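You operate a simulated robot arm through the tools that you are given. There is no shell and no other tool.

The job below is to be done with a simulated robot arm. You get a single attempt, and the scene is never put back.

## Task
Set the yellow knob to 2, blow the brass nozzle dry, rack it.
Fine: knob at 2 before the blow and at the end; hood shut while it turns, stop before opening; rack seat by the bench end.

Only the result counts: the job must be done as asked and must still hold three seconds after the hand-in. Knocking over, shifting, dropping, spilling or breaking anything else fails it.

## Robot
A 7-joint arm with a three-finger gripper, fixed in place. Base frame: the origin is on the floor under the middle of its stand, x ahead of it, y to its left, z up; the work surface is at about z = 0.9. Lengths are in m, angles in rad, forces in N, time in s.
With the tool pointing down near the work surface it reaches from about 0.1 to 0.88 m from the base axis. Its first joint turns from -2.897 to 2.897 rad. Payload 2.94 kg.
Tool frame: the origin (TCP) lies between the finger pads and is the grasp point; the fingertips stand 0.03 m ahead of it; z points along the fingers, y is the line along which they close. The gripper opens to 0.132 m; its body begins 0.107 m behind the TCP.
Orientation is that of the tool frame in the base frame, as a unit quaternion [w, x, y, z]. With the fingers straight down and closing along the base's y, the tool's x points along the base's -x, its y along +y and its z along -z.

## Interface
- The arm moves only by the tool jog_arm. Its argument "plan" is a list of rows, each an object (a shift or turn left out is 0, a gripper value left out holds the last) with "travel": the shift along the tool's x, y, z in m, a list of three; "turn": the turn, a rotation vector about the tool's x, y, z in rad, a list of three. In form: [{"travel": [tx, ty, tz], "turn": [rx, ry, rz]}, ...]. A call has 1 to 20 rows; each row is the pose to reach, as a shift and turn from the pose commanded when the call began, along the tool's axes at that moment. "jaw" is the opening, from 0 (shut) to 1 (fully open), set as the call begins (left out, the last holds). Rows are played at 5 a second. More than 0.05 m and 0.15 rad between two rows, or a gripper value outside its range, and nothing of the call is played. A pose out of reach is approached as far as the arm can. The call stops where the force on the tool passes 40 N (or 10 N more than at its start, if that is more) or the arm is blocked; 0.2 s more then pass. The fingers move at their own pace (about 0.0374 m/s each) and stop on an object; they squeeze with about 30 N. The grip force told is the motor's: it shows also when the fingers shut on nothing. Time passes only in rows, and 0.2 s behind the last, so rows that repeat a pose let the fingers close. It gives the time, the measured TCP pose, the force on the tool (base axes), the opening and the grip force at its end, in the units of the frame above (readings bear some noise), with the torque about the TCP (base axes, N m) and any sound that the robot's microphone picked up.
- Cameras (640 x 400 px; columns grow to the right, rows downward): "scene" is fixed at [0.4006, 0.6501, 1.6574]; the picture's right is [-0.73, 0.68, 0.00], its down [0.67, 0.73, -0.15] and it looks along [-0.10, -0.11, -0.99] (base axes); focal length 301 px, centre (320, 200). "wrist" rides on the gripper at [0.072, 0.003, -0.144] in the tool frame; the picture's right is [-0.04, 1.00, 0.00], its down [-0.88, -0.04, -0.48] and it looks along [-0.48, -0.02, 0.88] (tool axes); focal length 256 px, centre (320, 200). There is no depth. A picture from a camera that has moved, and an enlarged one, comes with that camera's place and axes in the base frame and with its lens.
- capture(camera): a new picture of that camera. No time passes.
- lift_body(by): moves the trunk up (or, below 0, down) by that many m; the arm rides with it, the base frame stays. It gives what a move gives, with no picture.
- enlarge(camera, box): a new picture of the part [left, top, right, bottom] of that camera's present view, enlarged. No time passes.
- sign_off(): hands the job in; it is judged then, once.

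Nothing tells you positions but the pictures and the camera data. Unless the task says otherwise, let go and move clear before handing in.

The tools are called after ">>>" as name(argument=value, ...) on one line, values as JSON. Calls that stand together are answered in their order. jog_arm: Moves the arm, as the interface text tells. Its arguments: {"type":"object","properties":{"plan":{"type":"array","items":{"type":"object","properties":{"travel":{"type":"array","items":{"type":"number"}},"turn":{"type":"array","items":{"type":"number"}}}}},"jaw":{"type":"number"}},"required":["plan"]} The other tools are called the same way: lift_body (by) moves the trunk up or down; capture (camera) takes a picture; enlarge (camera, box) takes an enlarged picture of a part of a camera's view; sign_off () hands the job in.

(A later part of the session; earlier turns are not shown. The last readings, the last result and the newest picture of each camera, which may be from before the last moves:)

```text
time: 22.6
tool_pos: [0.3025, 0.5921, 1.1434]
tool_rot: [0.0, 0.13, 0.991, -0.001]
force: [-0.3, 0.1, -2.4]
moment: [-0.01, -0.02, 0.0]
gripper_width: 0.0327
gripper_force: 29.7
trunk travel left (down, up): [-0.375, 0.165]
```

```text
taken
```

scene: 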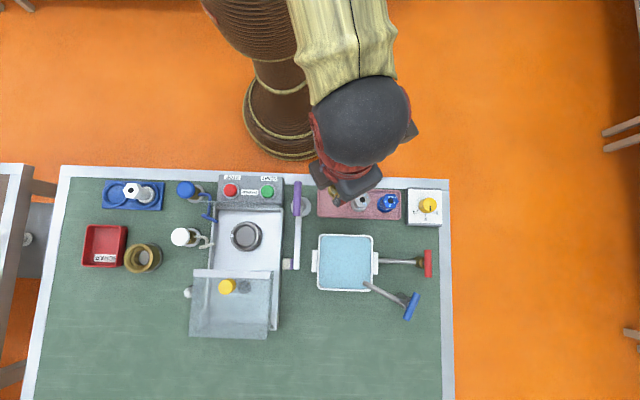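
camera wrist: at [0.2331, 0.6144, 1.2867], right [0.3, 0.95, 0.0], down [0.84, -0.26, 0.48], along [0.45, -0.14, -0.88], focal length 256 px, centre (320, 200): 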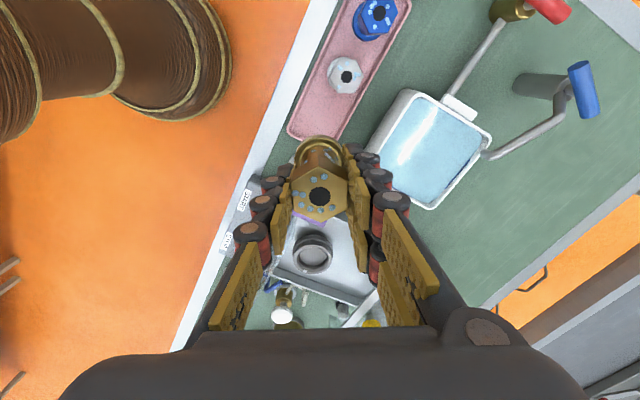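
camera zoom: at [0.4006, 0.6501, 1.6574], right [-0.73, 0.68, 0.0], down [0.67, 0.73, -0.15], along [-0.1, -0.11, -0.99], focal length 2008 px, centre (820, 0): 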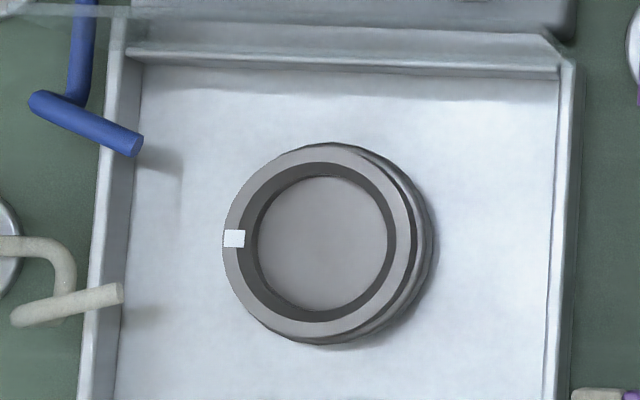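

The nozzle came out of the tray cleanly. I'll measure the chuck again from this wrist view.

>>> enlarge(camera="wrist", box=[250, 210, 390, 325])

>>> enlarge(camera="wrist", box=[250, 120, 390, 235])

```text
3.48 times, centred on (320, 268) of wrist
camera zoom: at [0.2331, 0.6144, 1.2867], right [0.3, 0.95, 0.0], down [0.84, -0.26, 0.48], along [0.45, -0.14, -0.88], focal length 890 px, centre (320, -35)
```

zoom: 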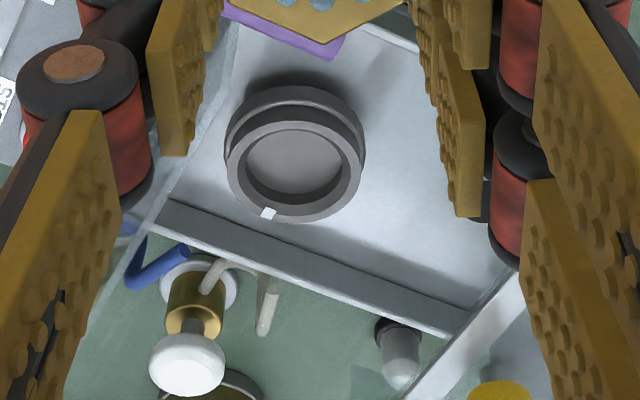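

```text
3.48 times, centred on (320, 178) of wrist
camera zoom: at [0.2331, 0.6144, 1.2867], right [0.3, 0.95, 0.0], down [0.84, -0.26, 0.48], along [0.45, -0.14, -0.88], focal length 890 px, centre (320, 278)
```

zoom: 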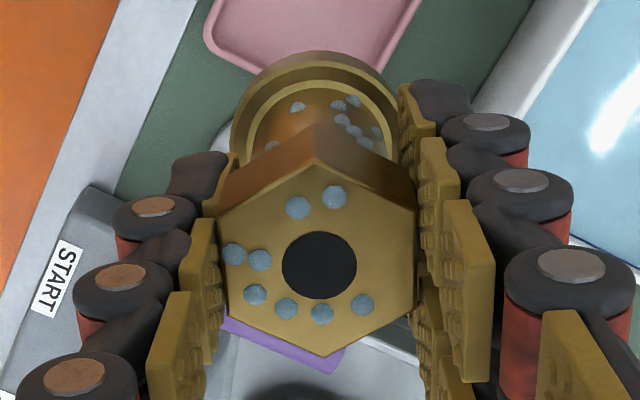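

The chuck centre works out at about (0.515, 0.514), ring top about z 0.95, and the nozzle is centred in the grip. I'll carry it over above the chuck, turning the gripper square to the bay.

>>> jog_arm(plan=[{"travel": [-0.0282, -0.0026, 0], "turn": [0, 0, -0.131]}, {"travel": [-0.0563, -0.0051, 0], "turn": [0, 0, -0.262]}, {"travel": [-0.0845, -0.0077, 0], "turn": [0, 0, -0.393]}, {"travel": [-0.1126, -0.0103, 0], "turn": [0, 0, -0.524]}, {"travel": [-0.1408, -0.0128, 0], "turn": [0, 0, -0.655]}, {"travel": [-0.1689, -0.0154, 0], "turn": [0, 0, -0.785]}, {"travel": [-0.1971, -0.0179, 0], "turn": [0, 0, -0.916]}, {"travel": [-0.2252, -0.0205, 0], "turn": [0, 0, -1.047]}, {"travel": [-0.2252, -0.0205, 0], "turn": [0, 0, -1.047]}, {"travel": [-0.2252, -0.0205, 0], "turn": [0, 0, -1.047]}])

>>> capture(camera="wrist")

>>> capture(camera="scene")

```text
time: 24.8
tool_pos: [0.517, 0.5143, 1.1433]
tool_rot: [0.0, -0.383, 0.924, 0.001]
force: [0.7, -0.5, -1.8]
moment: [0.03, -0.02, -0.02]
gripper_width: 0.0324
gripper_force: 30.0
trunk travel left (down, up): [-0.375, 0.165]
```

```text
taken
camera wrist: at [0.4645, 0.4661, 1.2869], right [-0.68, 0.74, 0.0], down [0.65, 0.6, 0.48], along [0.35, 0.32, -0.88], focal length 256 px, centre (320, 200)
```

wrist: 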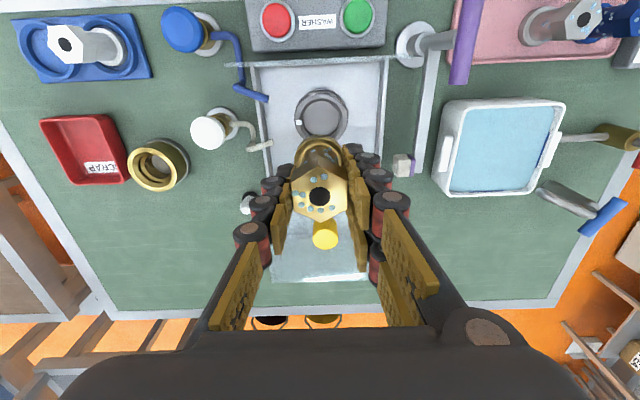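

```text
taken
```

scene: 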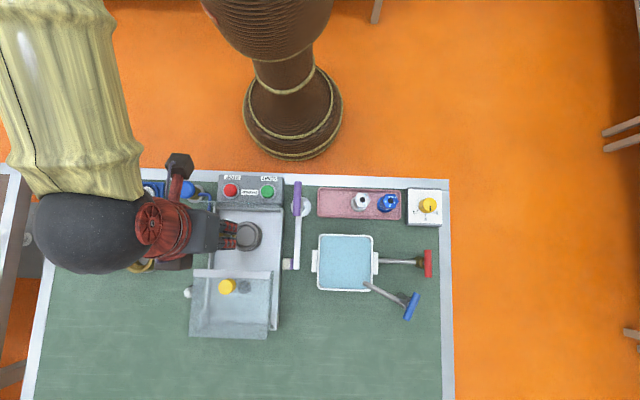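

I'm above the chuck with the nozzle. I'll enlarge to fix the chuck centre relative to the tool before lowering.

>>> enlarge(camera="wrist", box=[250, 50, 390, 170])

>>> enlarge(camera="wrist", box=[150, 80, 290, 220])

>>> enlarge(camera="scene", box=[180, 180, 300, 270])

```text
3.33 times, centred on (320, 110) of wrist
camera zoom: at [0.4645, 0.4661, 1.2869], right [-0.68, 0.74, 0.0], down [0.65, 0.6, 0.48], along [0.35, 0.32, -0.88], focal length 853 px, centre (320, 500)
```

zoom: 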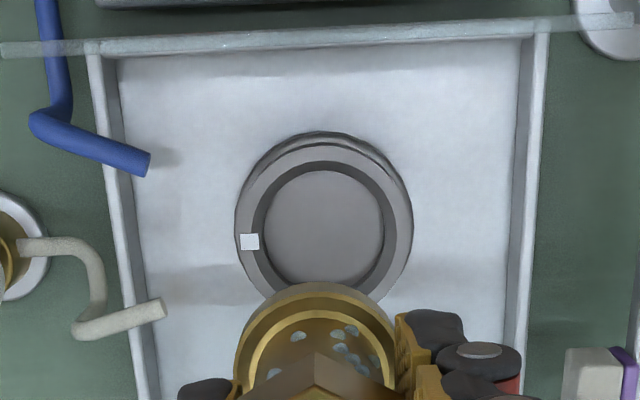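

```text
2.86 times, centred on (220, 150) of wrist
camera zoom: at [0.4645, 0.4661, 1.2869], right [-0.68, 0.74, 0.0], down [0.65, 0.6, 0.48], along [0.35, 0.32, -0.88], focal length 731 px, centre (606, 343)
```

zoom: 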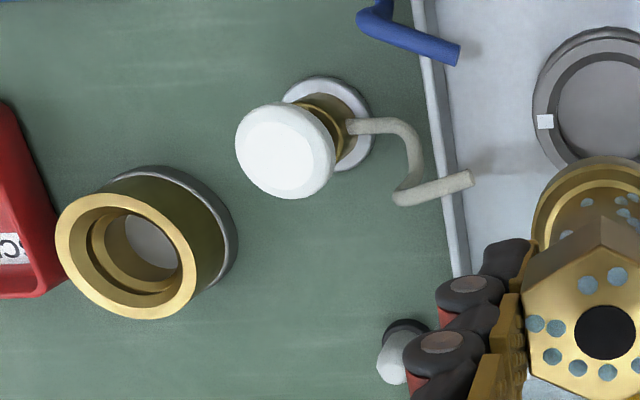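

```text
4.44 times, centred on (240, 225) of scene
camera zoom: at [0.4006, 0.6501, 1.6574], right [-0.73, 0.68, 0.0], down [0.67, 0.73, -0.15], along [-0.1, -0.11, -0.99], focal length 1339 px, centre (676, 89)
```

zoom: 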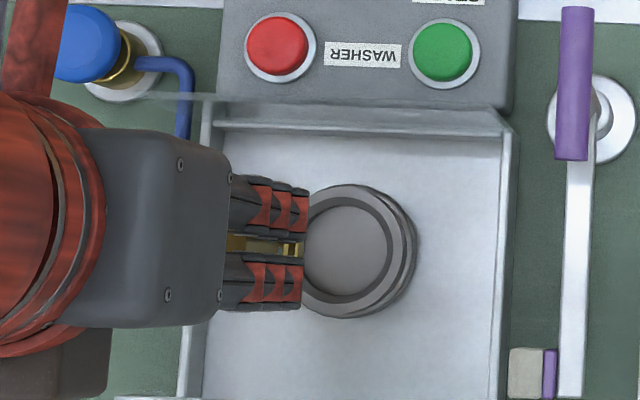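

Working out the ellipse, the chuck centre is (0.514, 0.514). I'll shift about 2 mm and lower partway to check alignment.

>>> jog_arm(plan=[{"travel": [0.001, 0.001, 0.03]}, {"travel": [0.0018, 0.0015, 0.06]}, {"travel": [0.0018, 0.0015, 0.08]}, {"travel": [0.0018, 0.0015, 0.08]}, {"travel": [0.0018, 0.0015, 0.08]}])

>>> capture(camera="wrist")

>>> enlarge(camera="scene", box=[180, 190, 300, 280])

```text
time: 26.0
tool_pos: [0.5156, 0.5145, 1.0629]
tool_rot: [0.0, -0.383, 0.924, 0.0]
force: [1.3, -0.8, -2.3]
moment: [0.01, -0.04, 0.02]
gripper_width: 0.0322
gripper_force: 30.1
trunk travel left (down, up): [-0.375, 0.165]
```

```text
taken
camera wrist: at [0.4619, 0.4654, 1.2065], right [-0.68, 0.74, 0.0], down [0.65, 0.59, 0.48], along [0.35, 0.32, -0.88], focal length 256 px, centre (320, 200)
```

wrist: 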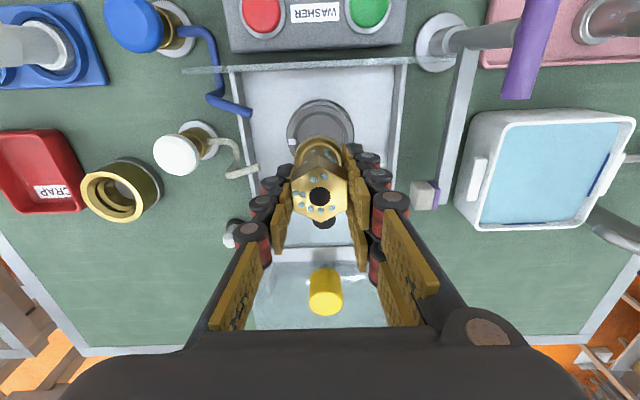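

```text
4.44 times, centred on (240, 235) of scene
camera zoom: at [0.4006, 0.6501, 1.6574], right [-0.73, 0.68, 0.0], down [0.67, 0.73, -0.15], along [-0.1, -0.11, -0.99], focal length 1339 px, centre (676, 44)
```

zoom: 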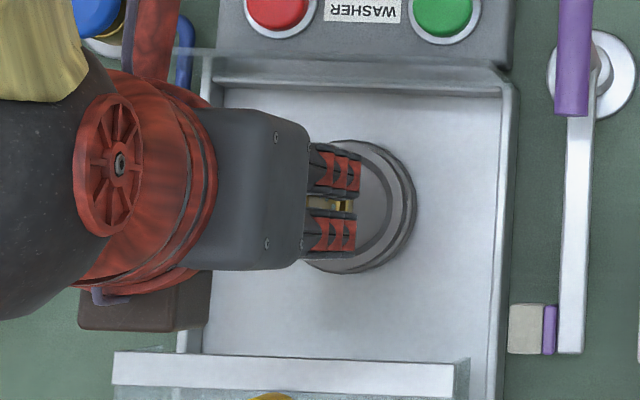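

>>> enlarge(camera="wrist", box=[260, 80, 380, 220])

>>> enlarge(camera="scene", box=[215, 205, 275, 265])

```text
2.86 times, centred on (320, 150) of wrist
camera zoom: at [0.4619, 0.4654, 1.2065], right [-0.68, 0.74, 0.0], down [0.65, 0.59, 0.48], along [0.35, 0.32, -0.88], focal length 731 px, centre (320, 343)
```

zoom: 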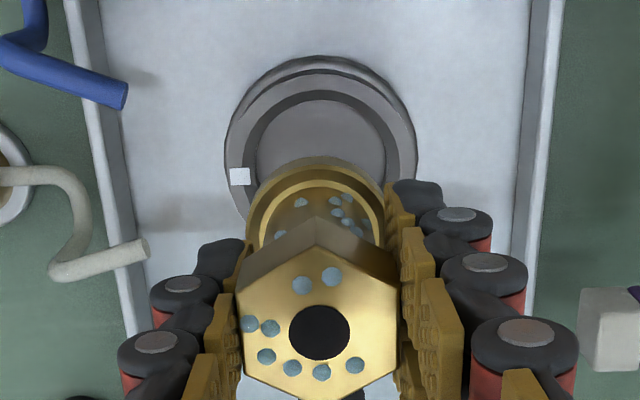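

```text
6.67 times, centred on (245, 235) of scene
camera zoom: at [0.4006, 0.6501, 1.6574], right [-0.73, 0.68, 0.0], down [0.67, 0.73, -0.15], along [-0.1, -0.11, -0.99], focal length 2008 px, centre (820, -33)
```

zoom: 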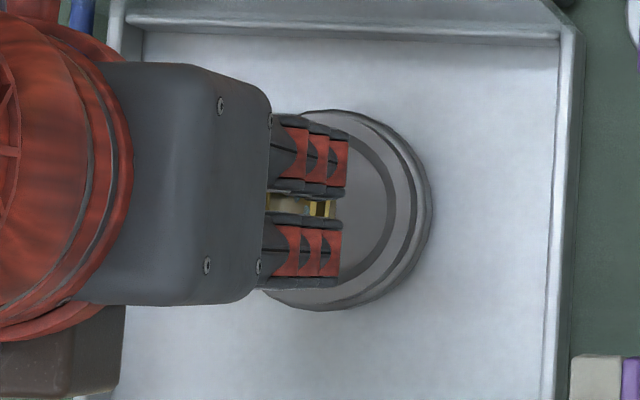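

The nozzle is lined up over the chuck within about 1 mm. I'll lower it gently.

>>> jog_arm(plan=[{"travel": [0.001, 0, 0.02]}, {"travel": [0.001, 0, 0.04]}, {"travel": [0.001, 0, 0.052]}, {"travel": [0.001, 0, 0.058]}, {"travel": [0.001, 0, 0.058]}])

>>> enlarge(camera="wrist", box=[240, 80, 400, 220])

>>> enlarge(camera="scene", box=[205, 200, 285, 260])

```text
time: 27.2
tool_pos: [0.5133, 0.5133, 1.0072]
tool_rot: [-0.001, -0.382, 0.924, -0.001]
force: [0.2, 0.1, -1.7]
moment: [-0.01, -0.05, -0.03]
gripper_width: 0.0324
gripper_force: 29.9
trunk travel left (down, up): [-0.375, 0.165]
```

```text
2.86 times, centred on (320, 150) of wrist
camera zoom: at [0.4597, 0.4638, 1.149], right [-0.68, 0.74, 0.0], down [0.65, 0.59, 0.47], along [0.35, 0.32, -0.88], focal length 731 px, centre (320, 343)
```

zoom: 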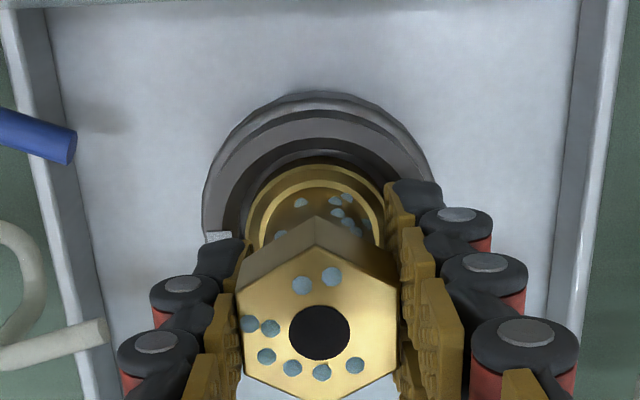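

```text
6.67 times, centred on (245, 230) of scene
camera zoom: at [0.4006, 0.6501, 1.6574], right [-0.73, 0.68, 0.0], down [0.67, 0.73, -0.15], along [-0.1, -0.11, -0.99], focal length 2008 px, centre (820, 0)
```

zoom: 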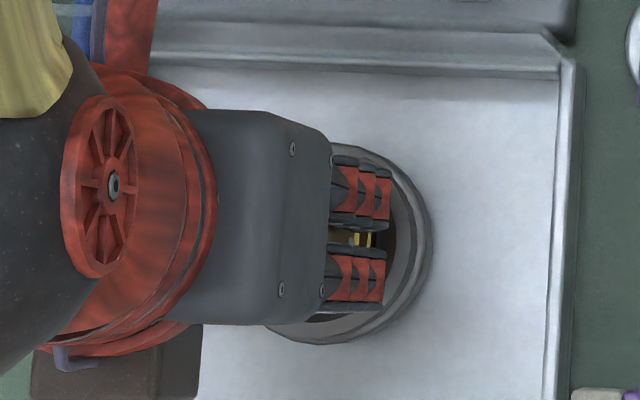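

The flange is over the mouth of the chuck and well centred. I'll keep lowering in small steps, watching the force.

>>> jog_arm(plan=[{"travel": [0, 0, 0.003]}, {"travel": [0, 0, 0.006]}, {"travel": [0, 0, 0.006]}])

>>> jog_arm(plan=[{"travel": [0, 0, 0.002]}, {"travel": [0, 0, 0.004]}, {"travel": [0, 0, 0.004]}])

```text
time: 28.0
tool_pos: [0.5135, 0.512, 1.0]
tool_rot: [0.0, -0.383, 0.924, -0.001]
force: [0.6, 0.0, -2.6]
moment: [0.01, 0.01, 0.01]
gripper_width: 0.0323
gripper_force: 29.4
trunk travel left (down, up): [-0.375, 0.165]
```

```text
time: 28.8
tool_pos: [0.5128, 0.5132, 0.997]
tool_rot: [0.0, -0.382, 0.924, 0.0]
force: [-0.4, 0.0, 6.5]
moment: [-0.07, 0.17, 0.0]
gripper_width: 0.0323
gripper_force: 30.2
trunk travel left (down, up): [-0.375, 0.165]
```

Contact came at z 0.997, just where I expected the chuck floor. I'll check the picture before releasing.

>>> enlarge(camera="wrist", box=[240, 80, 400, 220])

>>> enlarge(camera="scene", box=[205, 200, 285, 260])

```text
2.86 times, centred on (320, 150) of wrist
camera zoom: at [0.4603, 0.4639, 1.1405], right [-0.68, 0.74, 0.0], down [0.65, 0.59, 0.48], along [0.35, 0.32, -0.88], focal length 731 px, centre (320, 343)
```

zoom: 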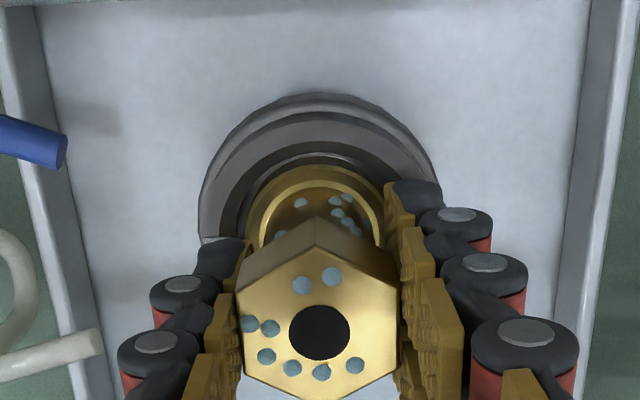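

```text
6.67 times, centred on (245, 230) of scene
camera zoom: at [0.4006, 0.6501, 1.6574], right [-0.73, 0.68, 0.0], down [0.67, 0.73, -0.15], along [-0.1, -0.11, -0.99], focal length 2008 px, centre (820, 0)
```

zoom: 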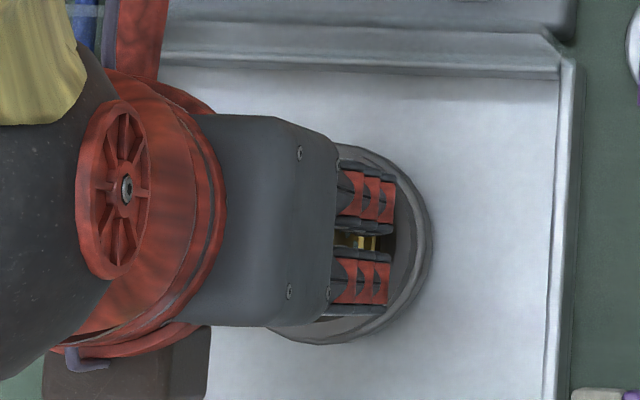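

It is inside the cup. I'll press 2 mm more to seat it, then open the jaws partway.

>>> jog_arm(plan=[{"travel": [0, 0, 0.002]}, {"travel": [0, 0, 0.002]}])

>>> jog_arm(plan=[{"travel": [0, 0, 0]}, {"travel": [0, 0, 0]}, {"travel": [0, 0, 0]}, {"travel": [0, 0, 0]}], jaw=0.42)

>>> enlarge(camera="wrist", box=[220, 60, 420, 230])

>>> enlarge(camera="scene", box=[180, 190, 300, 280])

```text
time: 29.4
tool_pos: [0.5131, 0.5136, 0.9961]
tool_rot: [0.002, -0.382, 0.924, 0.001]
force: [-1.1, -1.3, 20.2]
moment: [0.03, 0.07, 0.0]
gripper_width: 0.0325
gripper_force: 30.7
trunk travel left (down, up): [-0.375, 0.165]
```

```text
time: 30.4
tool_pos: [0.5144, 0.5133, 0.9935]
tool_rot: [-0.001, -0.382, 0.924, 0.0]
force: [-0.1, 0.1, -0.1]
moment: [0.02, 0.0, -0.02]
gripper_width: 0.0555
gripper_force: 0.0
trunk travel left (down, up): [-0.375, 0.165]
```

```text
2.35 times, centred on (320, 145) of wrist
camera zoom: at [0.4606, 0.464, 1.137], right [-0.68, 0.74, 0.0], down [0.65, 0.59, 0.48], along [0.35, 0.32, -0.88], focal length 602 px, centre (320, 329)
```

zoom: 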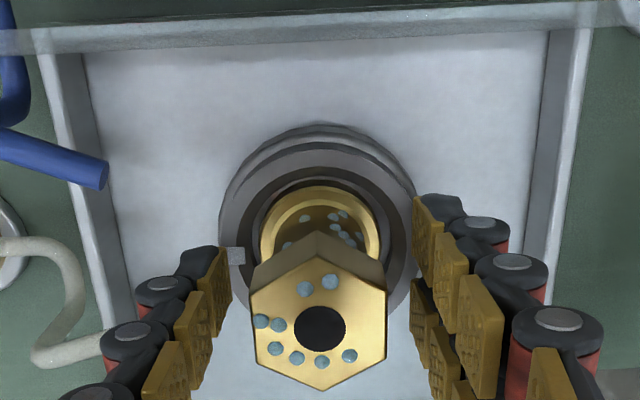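

```text
4.44 times, centred on (240, 235) of scene
camera zoom: at [0.4006, 0.6501, 1.6574], right [-0.73, 0.68, 0.0], down [0.67, 0.73, -0.15], along [-0.1, -0.11, -0.99], focal length 1339 px, centre (676, 44)
```

zoom: 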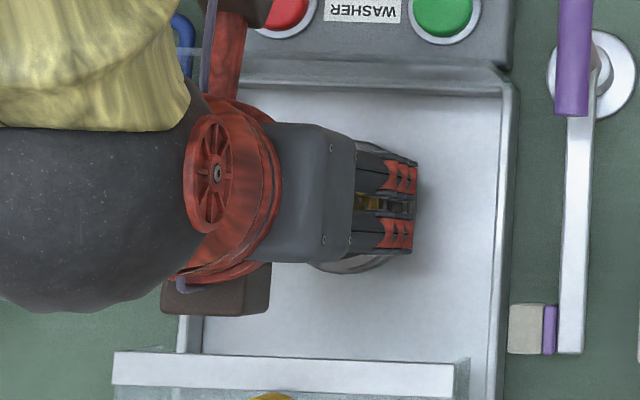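

The nozzle stands upright in the chuck and the grip is free. I'll rise straight up and look at the nozzle, hood and handle.

>>> jog_arm(plan=[{"travel": [0, 0, -0.02]}, {"travel": [0, 0, -0.06]}, {"travel": [0, 0, -0.1]}, {"travel": [0, 0, -0.14]}, {"travel": [0, 0, -0.16]}, {"travel": [0, 0, -0.16]}])

>>> capture(camera="wrist")

>>> enlarge(camera="scene", box=[180, 190, 300, 350])

>>> enlarge(camera="wrist", box=[240, 170, 400, 320])

```text
time: 31.8
tool_pos: [0.5141, 0.5157, 1.1545]
tool_rot: [0.0, -0.382, 0.924, 0.0]
force: [-0.1, 0.7, -0.2]
moment: [0.01, -0.02, -0.03]
gripper_width: 0.0557
gripper_force: 0.0
trunk travel left (down, up): [-0.375, 0.165]
```

```text
taken
camera wrist: at [0.4606, 0.4653, 1.2982], right [-0.68, 0.74, 0.0], down [0.65, 0.6, 0.47], along [0.35, 0.32, -0.88], focal length 256 px, centre (320, 200)
```

wrist: 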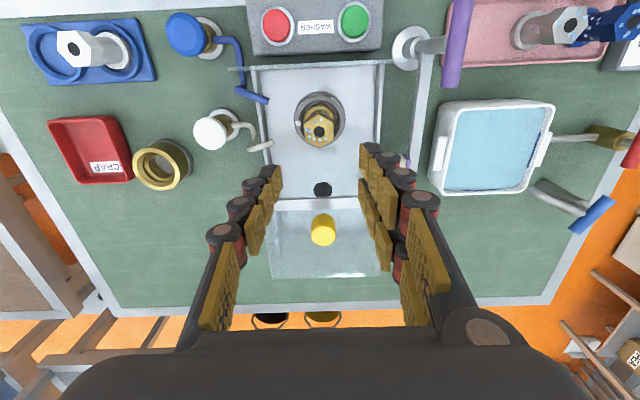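

```text
2.50 times, centred on (240, 270) of scene
camera zoom: at [0.4006, 0.6501, 1.6574], right [-0.73, 0.68, 0.0], down [0.67, 0.73, -0.15], along [-0.1, -0.11, -0.99], focal length 753 px, centre (520, 25)
```

zoom: 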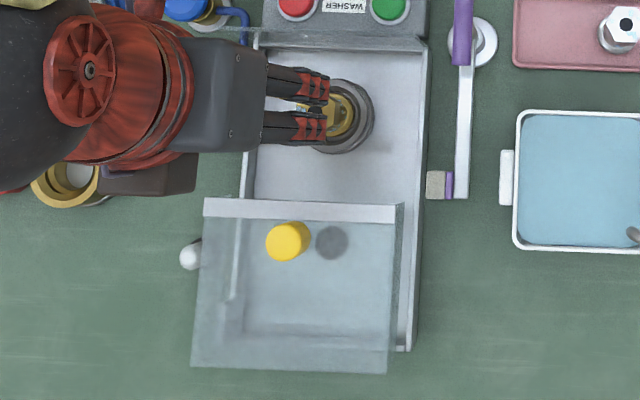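

```text
2.67 times, centred on (320, 245) of wrist
camera zoom: at [0.4606, 0.4653, 1.2982], right [-0.68, 0.74, 0.0], down [0.65, 0.6, 0.47], along [0.35, 0.32, -0.88], focal length 683 px, centre (320, 80)
```

zoom: 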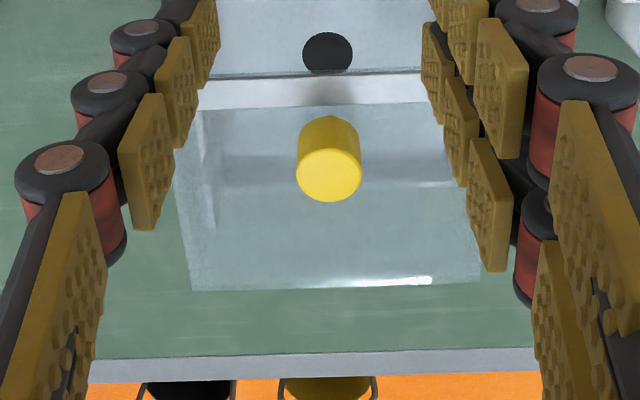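

The nozzle sits in the chuck with the jaws clear. The hood handle is a yellow post at W≈0.827 (base about (0.585, 0.585)), top z≈1.067, on glass at z≈1.03. I'll move above it and descend around it.

>>> jog_arm(plan=[{"travel": [-0.035, 0, 0]}, {"travel": [-0.07, 0, 0]}, {"travel": [-0.1011, -0.0004, 0]}, {"travel": [-0.1011, -0.0004, 0.03]}, {"travel": [-0.1011, -0.0004, 0.05]}, {"travel": [-0.1011, -0.0004, 0.05]}, {"travel": [-0.1011, -0.0004, 0.05]}])

>>> capture(camera="wrist")

>>> capture(camera="scene")

```text
time: 33.4
tool_pos: [0.5836, 0.5849, 1.1031]
tool_rot: [0.0, -0.383, 0.924, 0.0]
force: [-0.6, 0.0, -0.3]
moment: [-0.02, -0.01, 0.02]
gripper_width: 0.0558
gripper_force: 0.0
trunk travel left (down, up): [-0.375, 0.165]
```

```text
taken
camera wrist: at [0.5315, 0.5362, 1.2462], right [-0.68, 0.74, 0.0], down [0.65, 0.59, 0.48], along [0.35, 0.32, -0.88], focal length 256 px, centre (320, 200)
```

wrist: 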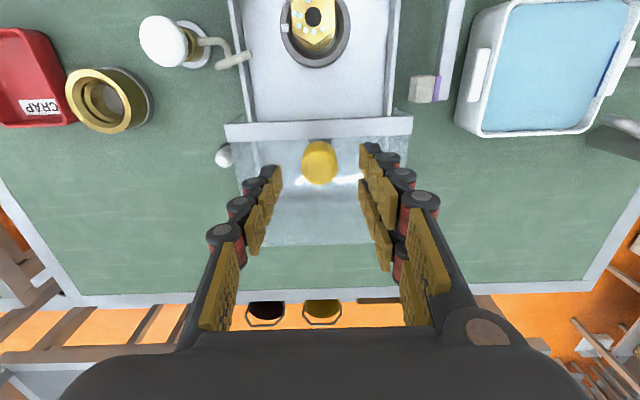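

```text
taken
```

scene: 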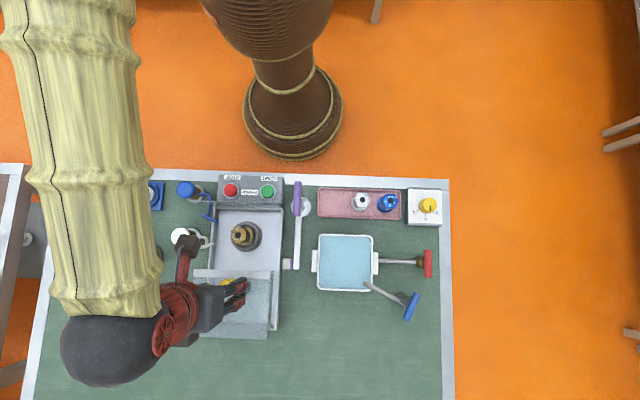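

>>> enlarge(camera="wrist", box=[240, 110, 400, 230])

>>> enlarge(camera="scene", box=[205, 205, 285, 265])

```text
3.33 times, centred on (320, 170) of wrist
camera zoom: at [0.5315, 0.5362, 1.2462], right [-0.68, 0.74, 0.0], down [0.65, 0.59, 0.48], along [0.35, 0.32, -0.88], focal length 853 px, centre (320, 300)
```

zoom: 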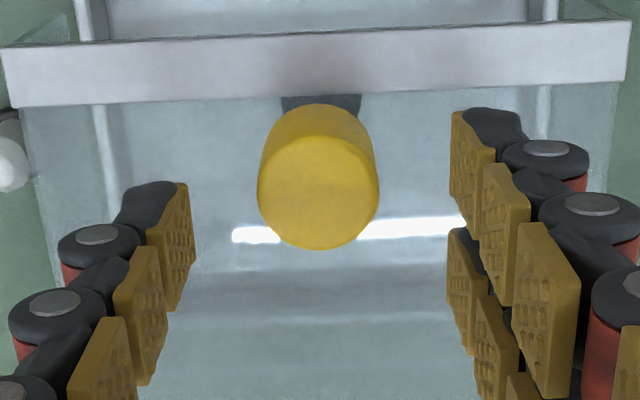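

```text
6.67 times, centred on (245, 235) of scene
camera zoom: at [0.4006, 0.6501, 1.6574], right [-0.73, 0.68, 0.0], down [0.67, 0.73, -0.15], along [-0.1, -0.11, -0.99], focal length 2008 px, centre (820, -33)
```

zoom: 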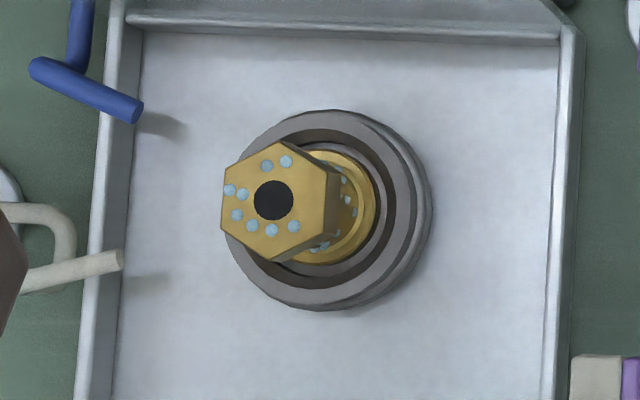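

The nozzle sits upright and central in the chuck. The handle is centred between the pads, so I'll lower 37 mm and grip it.

>>> jog_arm(plan=[{"travel": [0, 0, 0.015]}, {"travel": [0, 0, 0.03]}, {"travel": [0, 0, 0.037]}, {"travel": [0, 0, 0.037]}])

>>> jog_arm(plan=[{"travel": [0, 0, 0]}, {"travel": [0, 0, 0]}, {"travel": [0, 0, 0]}, {"travel": [0, 0, 0]}], jaw=0.08)

>>> enlarge(camera="wrist", box=[220, 100, 420, 240])

```text
time: 34.4
tool_pos: [0.5855, 0.5848, 1.0656]
tool_rot: [0.0, -0.382, 0.924, 0.0]
force: [0.8, 0.6, 0.0]
moment: [-0.03, 0.01, -0.03]
gripper_width: 0.0553
gripper_force: 0.1
trunk travel left (down, up): [-0.375, 0.165]
```

```text
time: 35.4
tool_pos: [0.5853, 0.5851, 1.0659]
tool_rot: [0.0, -0.382, 0.924, 0.0]
force: [0.3, 0.7, 0.3]
moment: [-0.1, 0.0, -0.06]
gripper_width: 0.0264
gripper_force: 34.8
trunk travel left (down, up): [-0.375, 0.165]
```

```text
2.86 times, centred on (320, 170) of wrist
camera zoom: at [0.532, 0.5359, 1.2089], right [-0.68, 0.74, 0.0], down [0.65, 0.59, 0.48], along [0.35, 0.32, -0.88], focal length 731 px, centre (320, 286)
```

zoom: 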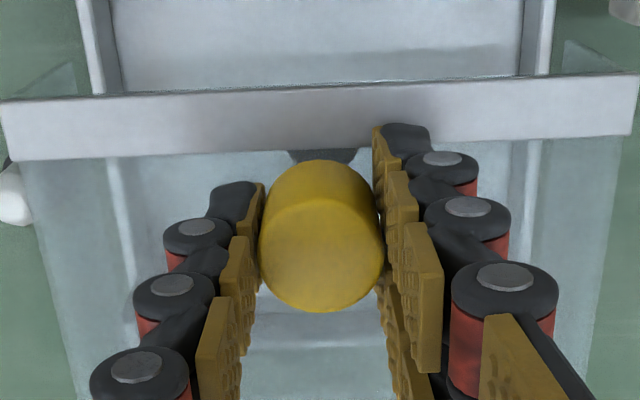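

The handle is gripped (0.026 m). I'll pull the hood toward the near pane gently, first 40 mm, checking the force.

>>> jog_arm(plan=[{"travel": [0.005, 0, 0]}, {"travel": [0.015, 0, 0]}, {"travel": [0.03, 0, 0]}, {"travel": [0.045, 0, 0]}, {"travel": [0.045, 0, 0]}])

>>> capture(camera="wrist")

>>> capture(camera="scene")

```text
time: 36.6
tool_pos: [0.5521, 0.5533, 1.0657]
tool_rot: [-0.002, -0.382, 0.924, 0.0]
force: [3.7, -1.6, -5.9]
moment: [-0.83, 0.61, 0.1]
gripper_width: 0.0263
gripper_force: 44.8
trunk travel left (down, up): [-0.375, 0.165]
```

```text
taken
camera wrist: at [0.5, 0.5038, 1.2091], right [-0.68, 0.74, 0.0], down [0.65, 0.6, 0.47], along [0.35, 0.32, -0.88], focal length 256 px, centre (320, 200)
```

wrist: 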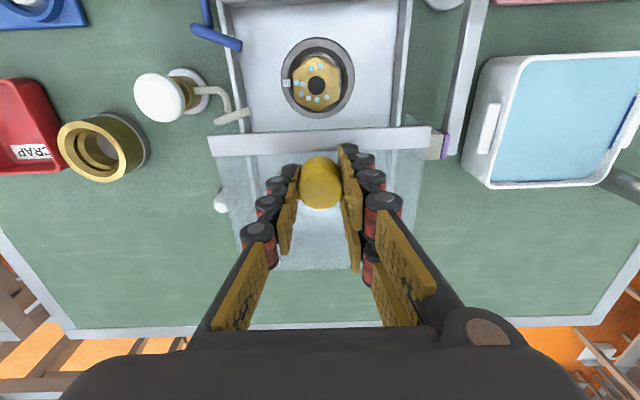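

```text
taken
```

scene: 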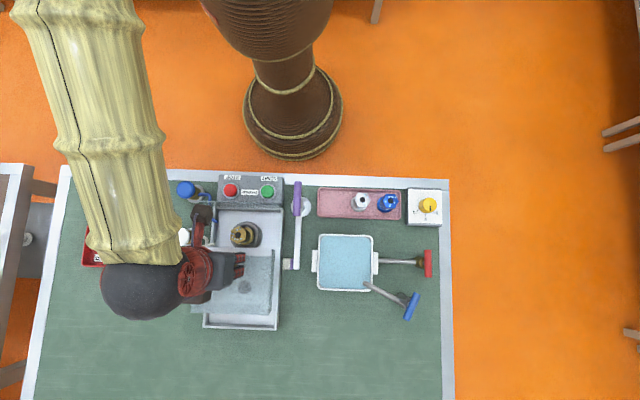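

The hood slides freely. I'll continue another 45 mm and check again.

>>> jog_arm(plan=[{"travel": [0.012, 0, 0]}, {"travel": [0.024, 0, 0]}, {"travel": [0.036, 0, 0]}, {"travel": [0.046, 0, 0]}, {"travel": [0.046, 0, 0]}])

>>> capture(camera="wrist")

```text
time: 37.8
tool_pos: [0.5197, 0.5214, 1.0648]
tool_rot: [-0.002, -0.383, 0.924, -0.001]
force: [-0.2, 0.5, -15.4]
moment: [-0.3, 0.32, 0.05]
gripper_width: 0.026
gripper_force: 44.8
trunk travel left (down, up): [-0.375, 0.165]
```

```text
taken
camera wrist: at [0.468, 0.4717, 1.2091], right [-0.68, 0.74, 0.0], down [0.65, 0.6, 0.47], along [0.35, 0.32, -0.88], focal length 256 px, centre (320, 200)
```

wrist: 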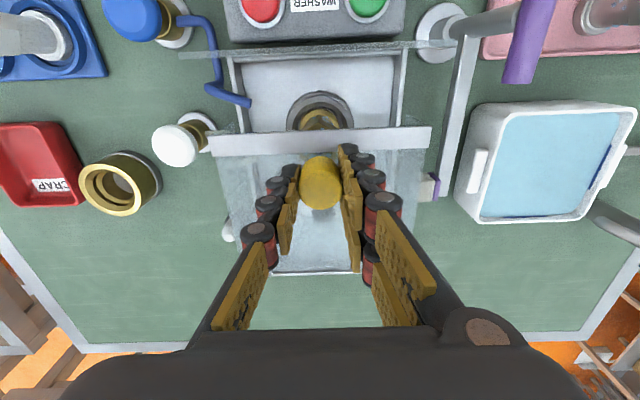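

About 45 mm remain. There is a small upward pull, so I'll drop 2 mm and keep closing until it meets the pane.

>>> jog_arm(plan=[{"travel": [0.01, 0, 0.002]}, {"travel": [0.02, 0, 0.002]}, {"travel": [0.03, 0, 0.002]}, {"travel": [0.036, 0, 0.002]}, {"travel": [0.036, 0, 0.002]}])

>>> capture(camera="wrist")

>>> capture(camera="scene")

```text
time: 39.0
tool_pos: [0.4955, 0.4942, 1.0651]
tool_rot: [0.0, -0.382, 0.924, -0.001]
force: [-3.1, 3.1, -0.7]
moment: [0.42, -0.1, 0.03]
gripper_width: 0.0257
gripper_force: 45.1
trunk travel left (down, up): [-0.375, 0.165]
```

```text
taken
camera wrist: at [0.4421, 0.4458, 1.209], right [-0.68, 0.74, 0.0], down [0.65, 0.59, 0.48], along [0.35, 0.32, -0.88], focal length 256 px, centre (320, 200)
```

wrist: 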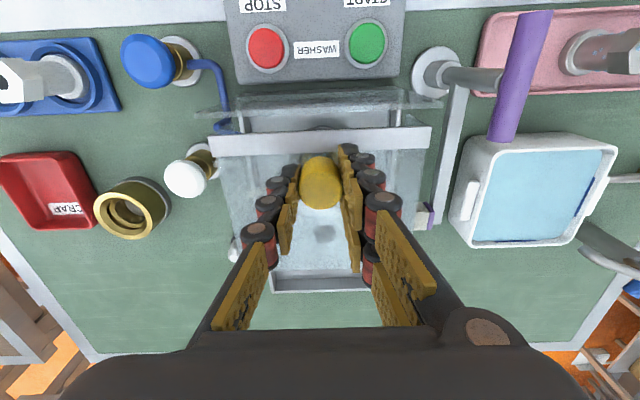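

```text
taken
```

scene: 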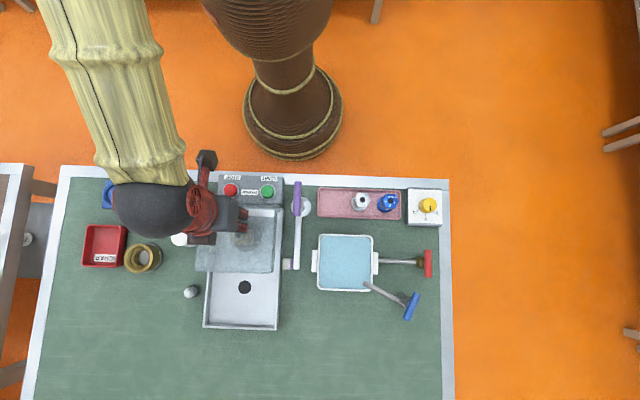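

Nearly there: roughly 18 mm of gap to the near pane remains. I'll keep pulling until it comes up against its stop.

>>> jog_arm(plan=[{"travel": [0.006, 0, 0]}, {"travel": [0.012, 0, 0]}, {"travel": [0.016, 0, 0]}, {"travel": [0.016, 0, 0]}])

>>> capture(camera="wrist")

>>> enlarge(camera="wrist", box=[180, 60, 460, 220])

```text
time: 40.0
tool_pos: [0.4882, 0.4885, 1.0652]
tool_rot: [0.003, -0.383, 0.924, 0.001]
force: [24.7, 24.7, -0.8]
moment: [0.88, -0.82, -0.04]
gripper_width: 0.0258
gripper_force: 45.2
trunk travel left (down, up): [-0.375, 0.165]
```

```text
taken
camera wrist: at [0.4344, 0.4379, 1.2087], right [-0.68, 0.74, 0.0], down [0.65, 0.59, 0.48], along [0.35, 0.33, -0.88], focal length 256 px, centre (320, 200)
```

wrist: 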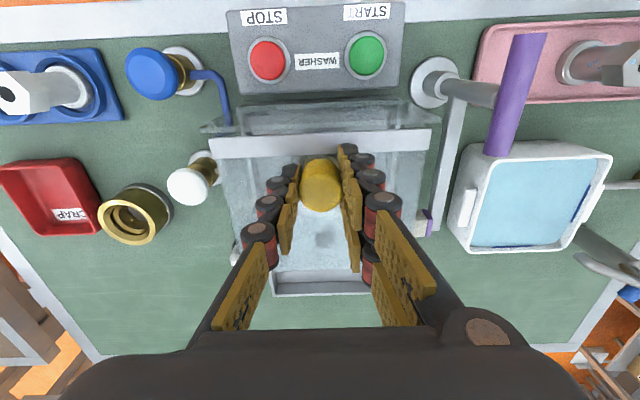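

```text
2.29 times, centred on (320, 140) of wrist
camera zoom: at [0.4344, 0.4379, 1.2087], right [-0.68, 0.74, 0.0], down [0.65, 0.59, 0.48], along [0.35, 0.33, -0.88], focal length 585 px, centre (320, 337)
```

zoom: 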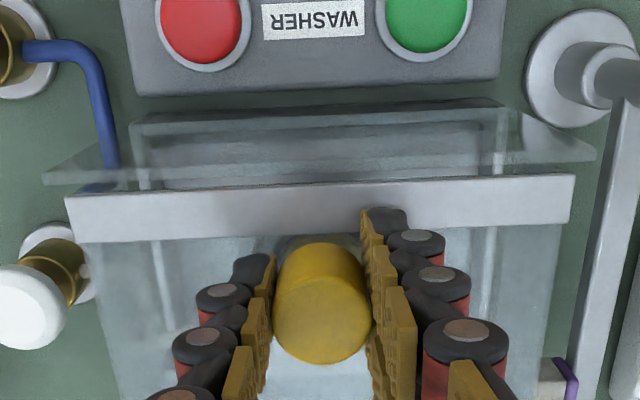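

The hood is against its stop (35 N along the slide, 136 mm travel in all), so it is shut. I'll relax the push, open the jaws and rise.

>>> jog_arm(plan=[{"travel": [-0.003, 0, 0]}, {"travel": [-0.005, 0, 0]}])

>>> jog_arm(plan=[{"travel": [0, 0, 0]}, {"travel": [0, 0, 0]}, {"travel": [0, 0, 0]}, {"travel": [0, 0, 0]}, {"travel": [0, 0, -0.03]}, {"travel": [0, 0, -0.07]}, {"travel": [0, 0, -0.1]}, {"travel": [0, 0, -0.1]}], jaw=0.45)

>>> capture(camera="wrist")

>>> capture(camera="scene")

```text
time: 40.6
tool_pos: [0.4874, 0.487, 1.0668]
tool_rot: [0.001, -0.383, 0.924, 0.0]
force: [14.2, 10.8, 14.6]
moment: [0.84, -0.85, -0.06]
gripper_width: 0.0256
gripper_force: 45.2
trunk travel left (down, up): [-0.375, 0.165]
```

```text
time: 42.4
tool_pos: [0.4868, 0.486, 1.1647]
tool_rot: [0.0, -0.383, 0.924, 0.0]
force: [0.0, 0.2, -0.2]
moment: [0.0, 0.02, -0.01]
gripper_width: 0.0594
gripper_force: 0.0
trunk travel left (down, up): [-0.375, 0.165]
```

```text
taken
camera wrist: at [0.4341, 0.4371, 1.3081], right [-0.68, 0.74, 0.0], down [0.65, 0.59, 0.48], along [0.35, 0.32, -0.88], focal length 256 px, centre (320, 200)
```

wrist: 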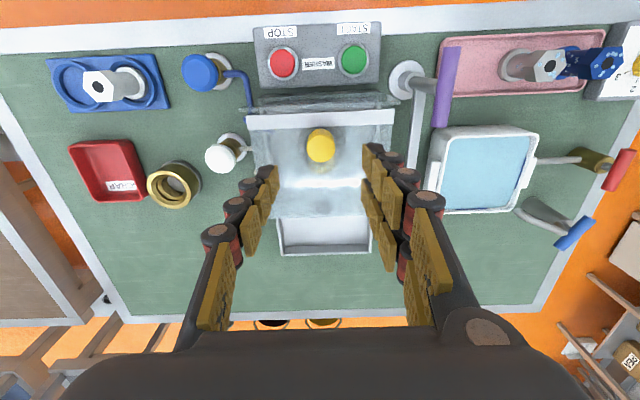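

```text
taken
```

scene: 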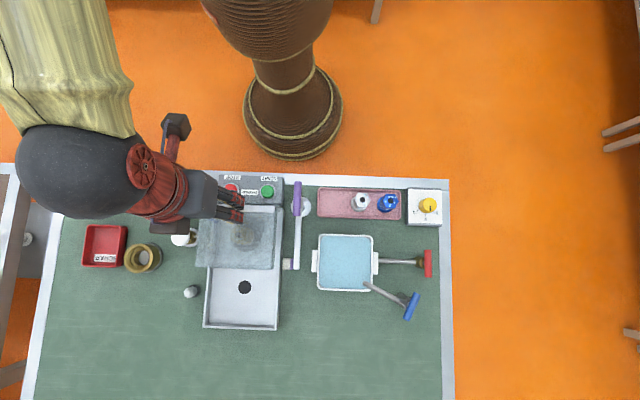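

The hood is closed over the chuck. Next I'll locate the START and STOP buttons and the white valve accurately.

>>> enlarge(camera="wrist", box=[240, 10, 400, 130])

>>> enlarge(camera="wrist", box=[150, 100, 290, 220])

>>> enlarge(camera="scene", box=[215, 165, 305, 245])

```text
3.33 times, centred on (320, 70) of wrist
camera zoom: at [0.4341, 0.4371, 1.3081], right [-0.68, 0.74, 0.0], down [0.65, 0.59, 0.48], along [0.35, 0.32, -0.88], focal length 853 px, centre (320, 633)
```

zoom: 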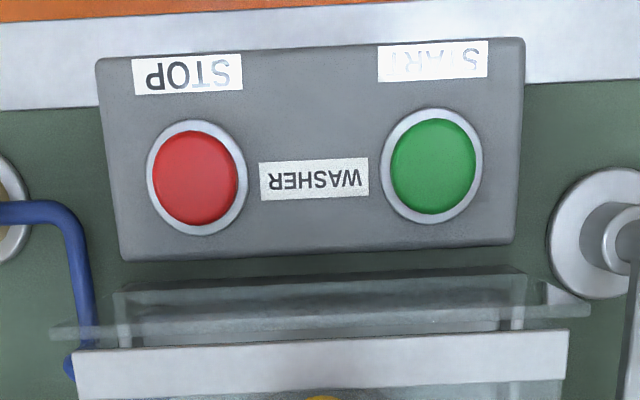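

```text
3.33 times, centred on (220, 160) of wrist
camera zoom: at [0.4341, 0.4371, 1.3081], right [-0.68, 0.74, 0.0], down [0.65, 0.59, 0.48], along [0.35, 0.32, -0.88], focal length 853 px, centre (653, 333)
```

zoom: 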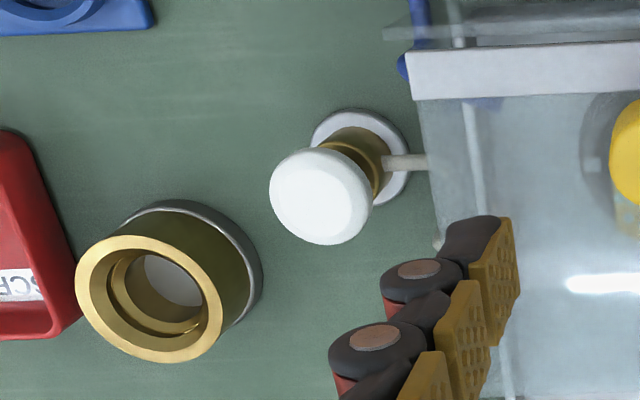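

```text
5.00 times, centred on (260, 205) of scene
camera zoom: at [0.4006, 0.6501, 1.6574], right [-0.73, 0.68, 0.0], down [0.67, 0.73, -0.15], along [-0.1, -0.11, -0.99], focal length 1506 px, centre (620, 175)
```

zoom: 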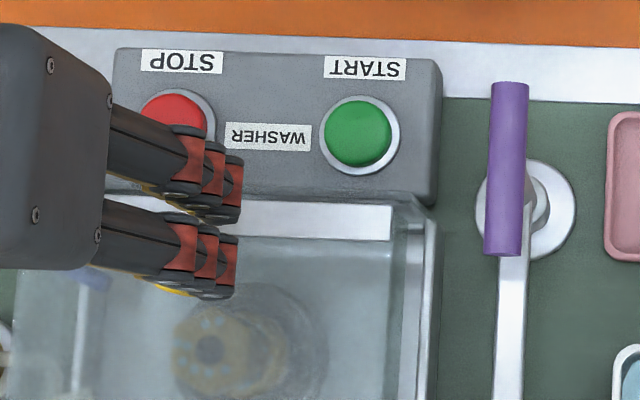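

START is near bench coordinates S=0.045, W=0.618 with top z≈0.94, and STOP mirrors it at S=-0.045. I'll close the fingers and move above START.

>>> jog_arm(plan=[{"travel": [0.025, 0.015, 0]}, {"travel": [0.05, 0.03, 0]}, {"travel": [0.07, 0.045, 0]}, {"travel": [0.07, 0.045, 0.03]}, {"travel": [0.07, 0.045, 0.07]}, {"travel": [0.07, 0.045, 0.1]}, {"travel": [0.07, 0.045, 0.12]}, {"travel": [0.07, 0.045, 0.12]}, {"travel": [0.07, 0.045, 0.12]}], jaw=0)

>>> capture(camera="wrist")

>>> enlarge(camera="scene", box=[190, 150, 330, 250])

```text
time: 44.4
tool_pos: [0.4043, 0.4705, 1.0465]
tool_rot: [0.0, -0.384, 0.923, 0.0]
force: [0.4, -0.3, -0.4]
moment: [0.01, 0.01, -0.04]
gripper_width: 0.0
gripper_force: 28.7
trunk travel left (down, up): [-0.375, 0.165]
```

```text
taken
camera wrist: at [0.3526, 0.4204, 1.1892], right [-0.68, 0.74, 0.0], down [0.65, 0.59, 0.48], along [0.35, 0.32, -0.88], focal length 256 px, centre (320, 200)
```

wrist: 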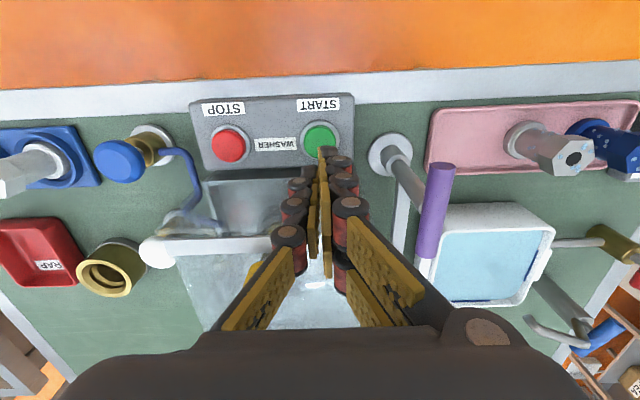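

```text
4.00 times, centred on (260, 200) of scene
camera zoom: at [0.4006, 0.6501, 1.6574], right [-0.73, 0.68, 0.0], down [0.67, 0.73, -0.15], along [-0.1, -0.11, -0.99], focal length 1205 px, centre (560, 200)
```

zoom: 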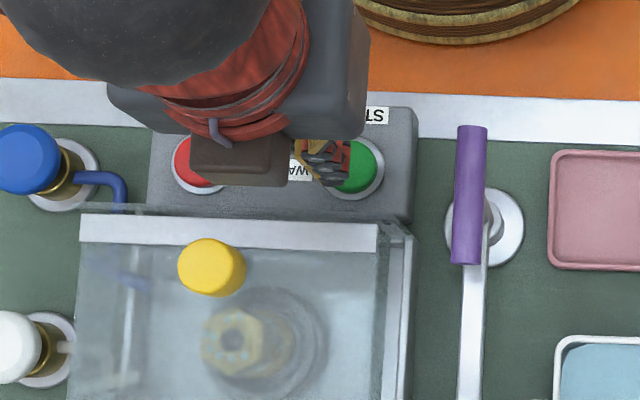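

The closed fingertips are right above START. I'll shift 2 mm and lower to just above the button.

>>> jog_arm(plan=[{"travel": [0.001, -0.002, 0.03]}, {"travel": [0.001, -0.002, 0.055]}, {"travel": [0.001, -0.002, 0.068]}, {"travel": [0.001, -0.002, 0.068]}])

>>> enlarge(camera="scene", box=[190, 150, 330, 250])

>>> enlarge(camera="wrist", box=[200, 100, 440, 250])

```text
time: 45.4
tool_pos: [0.4044, 0.4667, 0.9772]
tool_rot: [0.0, -0.383, 0.924, 0.0]
force: [-0.2, 0.2, 0.0]
moment: [0.0, 0.03, -0.04]
gripper_width: 0.0
gripper_force: 28.8
trunk travel left (down, up): [-0.375, 0.165]
```

```text
4.00 times, centred on (260, 200) of scene
camera zoom: at [0.4006, 0.6501, 1.6574], right [-0.73, 0.68, 0.0], down [0.67, 0.73, -0.15], along [-0.1, -0.11, -0.99], focal length 1205 px, centre (560, 200)
```

zoom: 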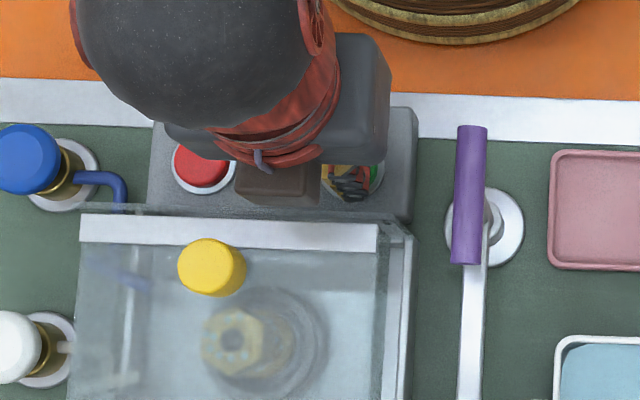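

```text
2.67 times, centred on (320, 175) of wrist
camera zoom: at [0.3517, 0.4185, 1.1201], right [-0.68, 0.74, 0.0], down [0.65, 0.59, 0.48], along [0.35, 0.32, -0.88], focal length 683 px, centre (320, 267)
```

zoom: 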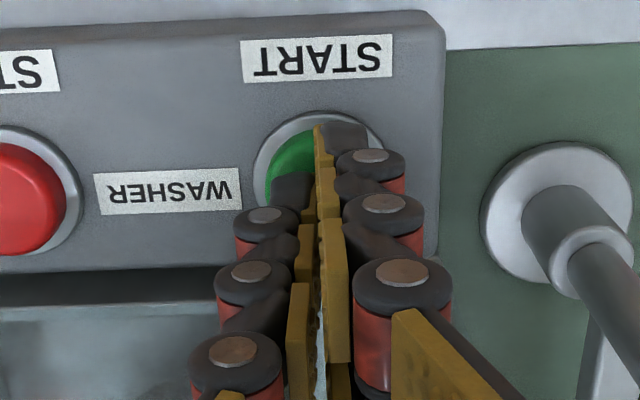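

The fingertips are over the START cap. I'll press down in small steps and watch for force or sound.

>>> jog_arm(plan=[{"travel": [0, 0, 0.004]}, {"travel": [0, 0, 0.008]}, {"travel": [0, 0, 0.011]}])

```text
time: 46.2
tool_pos: [0.4066, 0.4671, 0.9677]
tool_rot: [0.002, -0.383, 0.924, 0.001]
force: [-0.7, 0.7, 6.4]
moment: [0.02, 0.06, 0.0]
gripper_width: 0.0058
gripper_force: 28.7
trunk travel left (down, up): [-0.375, 0.165]
heard: click
```

I heard a click. I'll back off and look at whether the chuck turns.

>>> jog_arm(plan=[{"travel": [0, 0, -0.02]}, {"travel": [0, 0, -0.05]}, {"travel": [0, 0, -0.08]}])

>>> enlarge(camera="scene", box=[190, 170, 310, 260])

```text
time: 47.0
tool_pos: [0.4045, 0.4661, 1.0455]
tool_rot: [-0.001, -0.383, 0.924, 0.0]
force: [-0.6, 0.2, -0.6]
moment: [0.02, -0.02, -0.03]
gripper_width: 0.0
gripper_force: 28.8
trunk travel left (down, up): [-0.375, 0.165]
```

```text
4.44 times, centred on (250, 215) of scene
camera zoom: at [0.4006, 0.6501, 1.6574], right [-0.73, 0.68, 0.0], down [0.67, 0.73, -0.15], along [-0.1, -0.11, -0.99], focal length 1339 px, centre (631, 133)
```

zoom: 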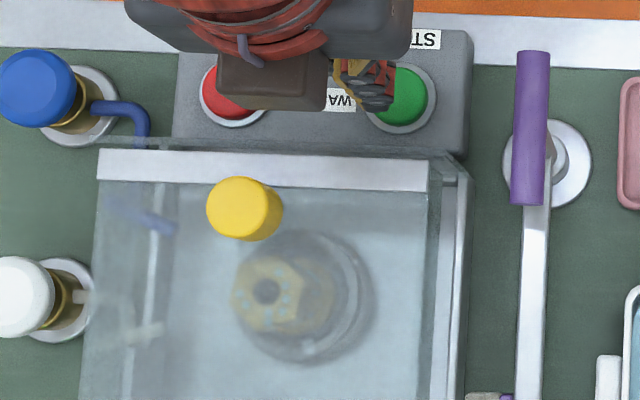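

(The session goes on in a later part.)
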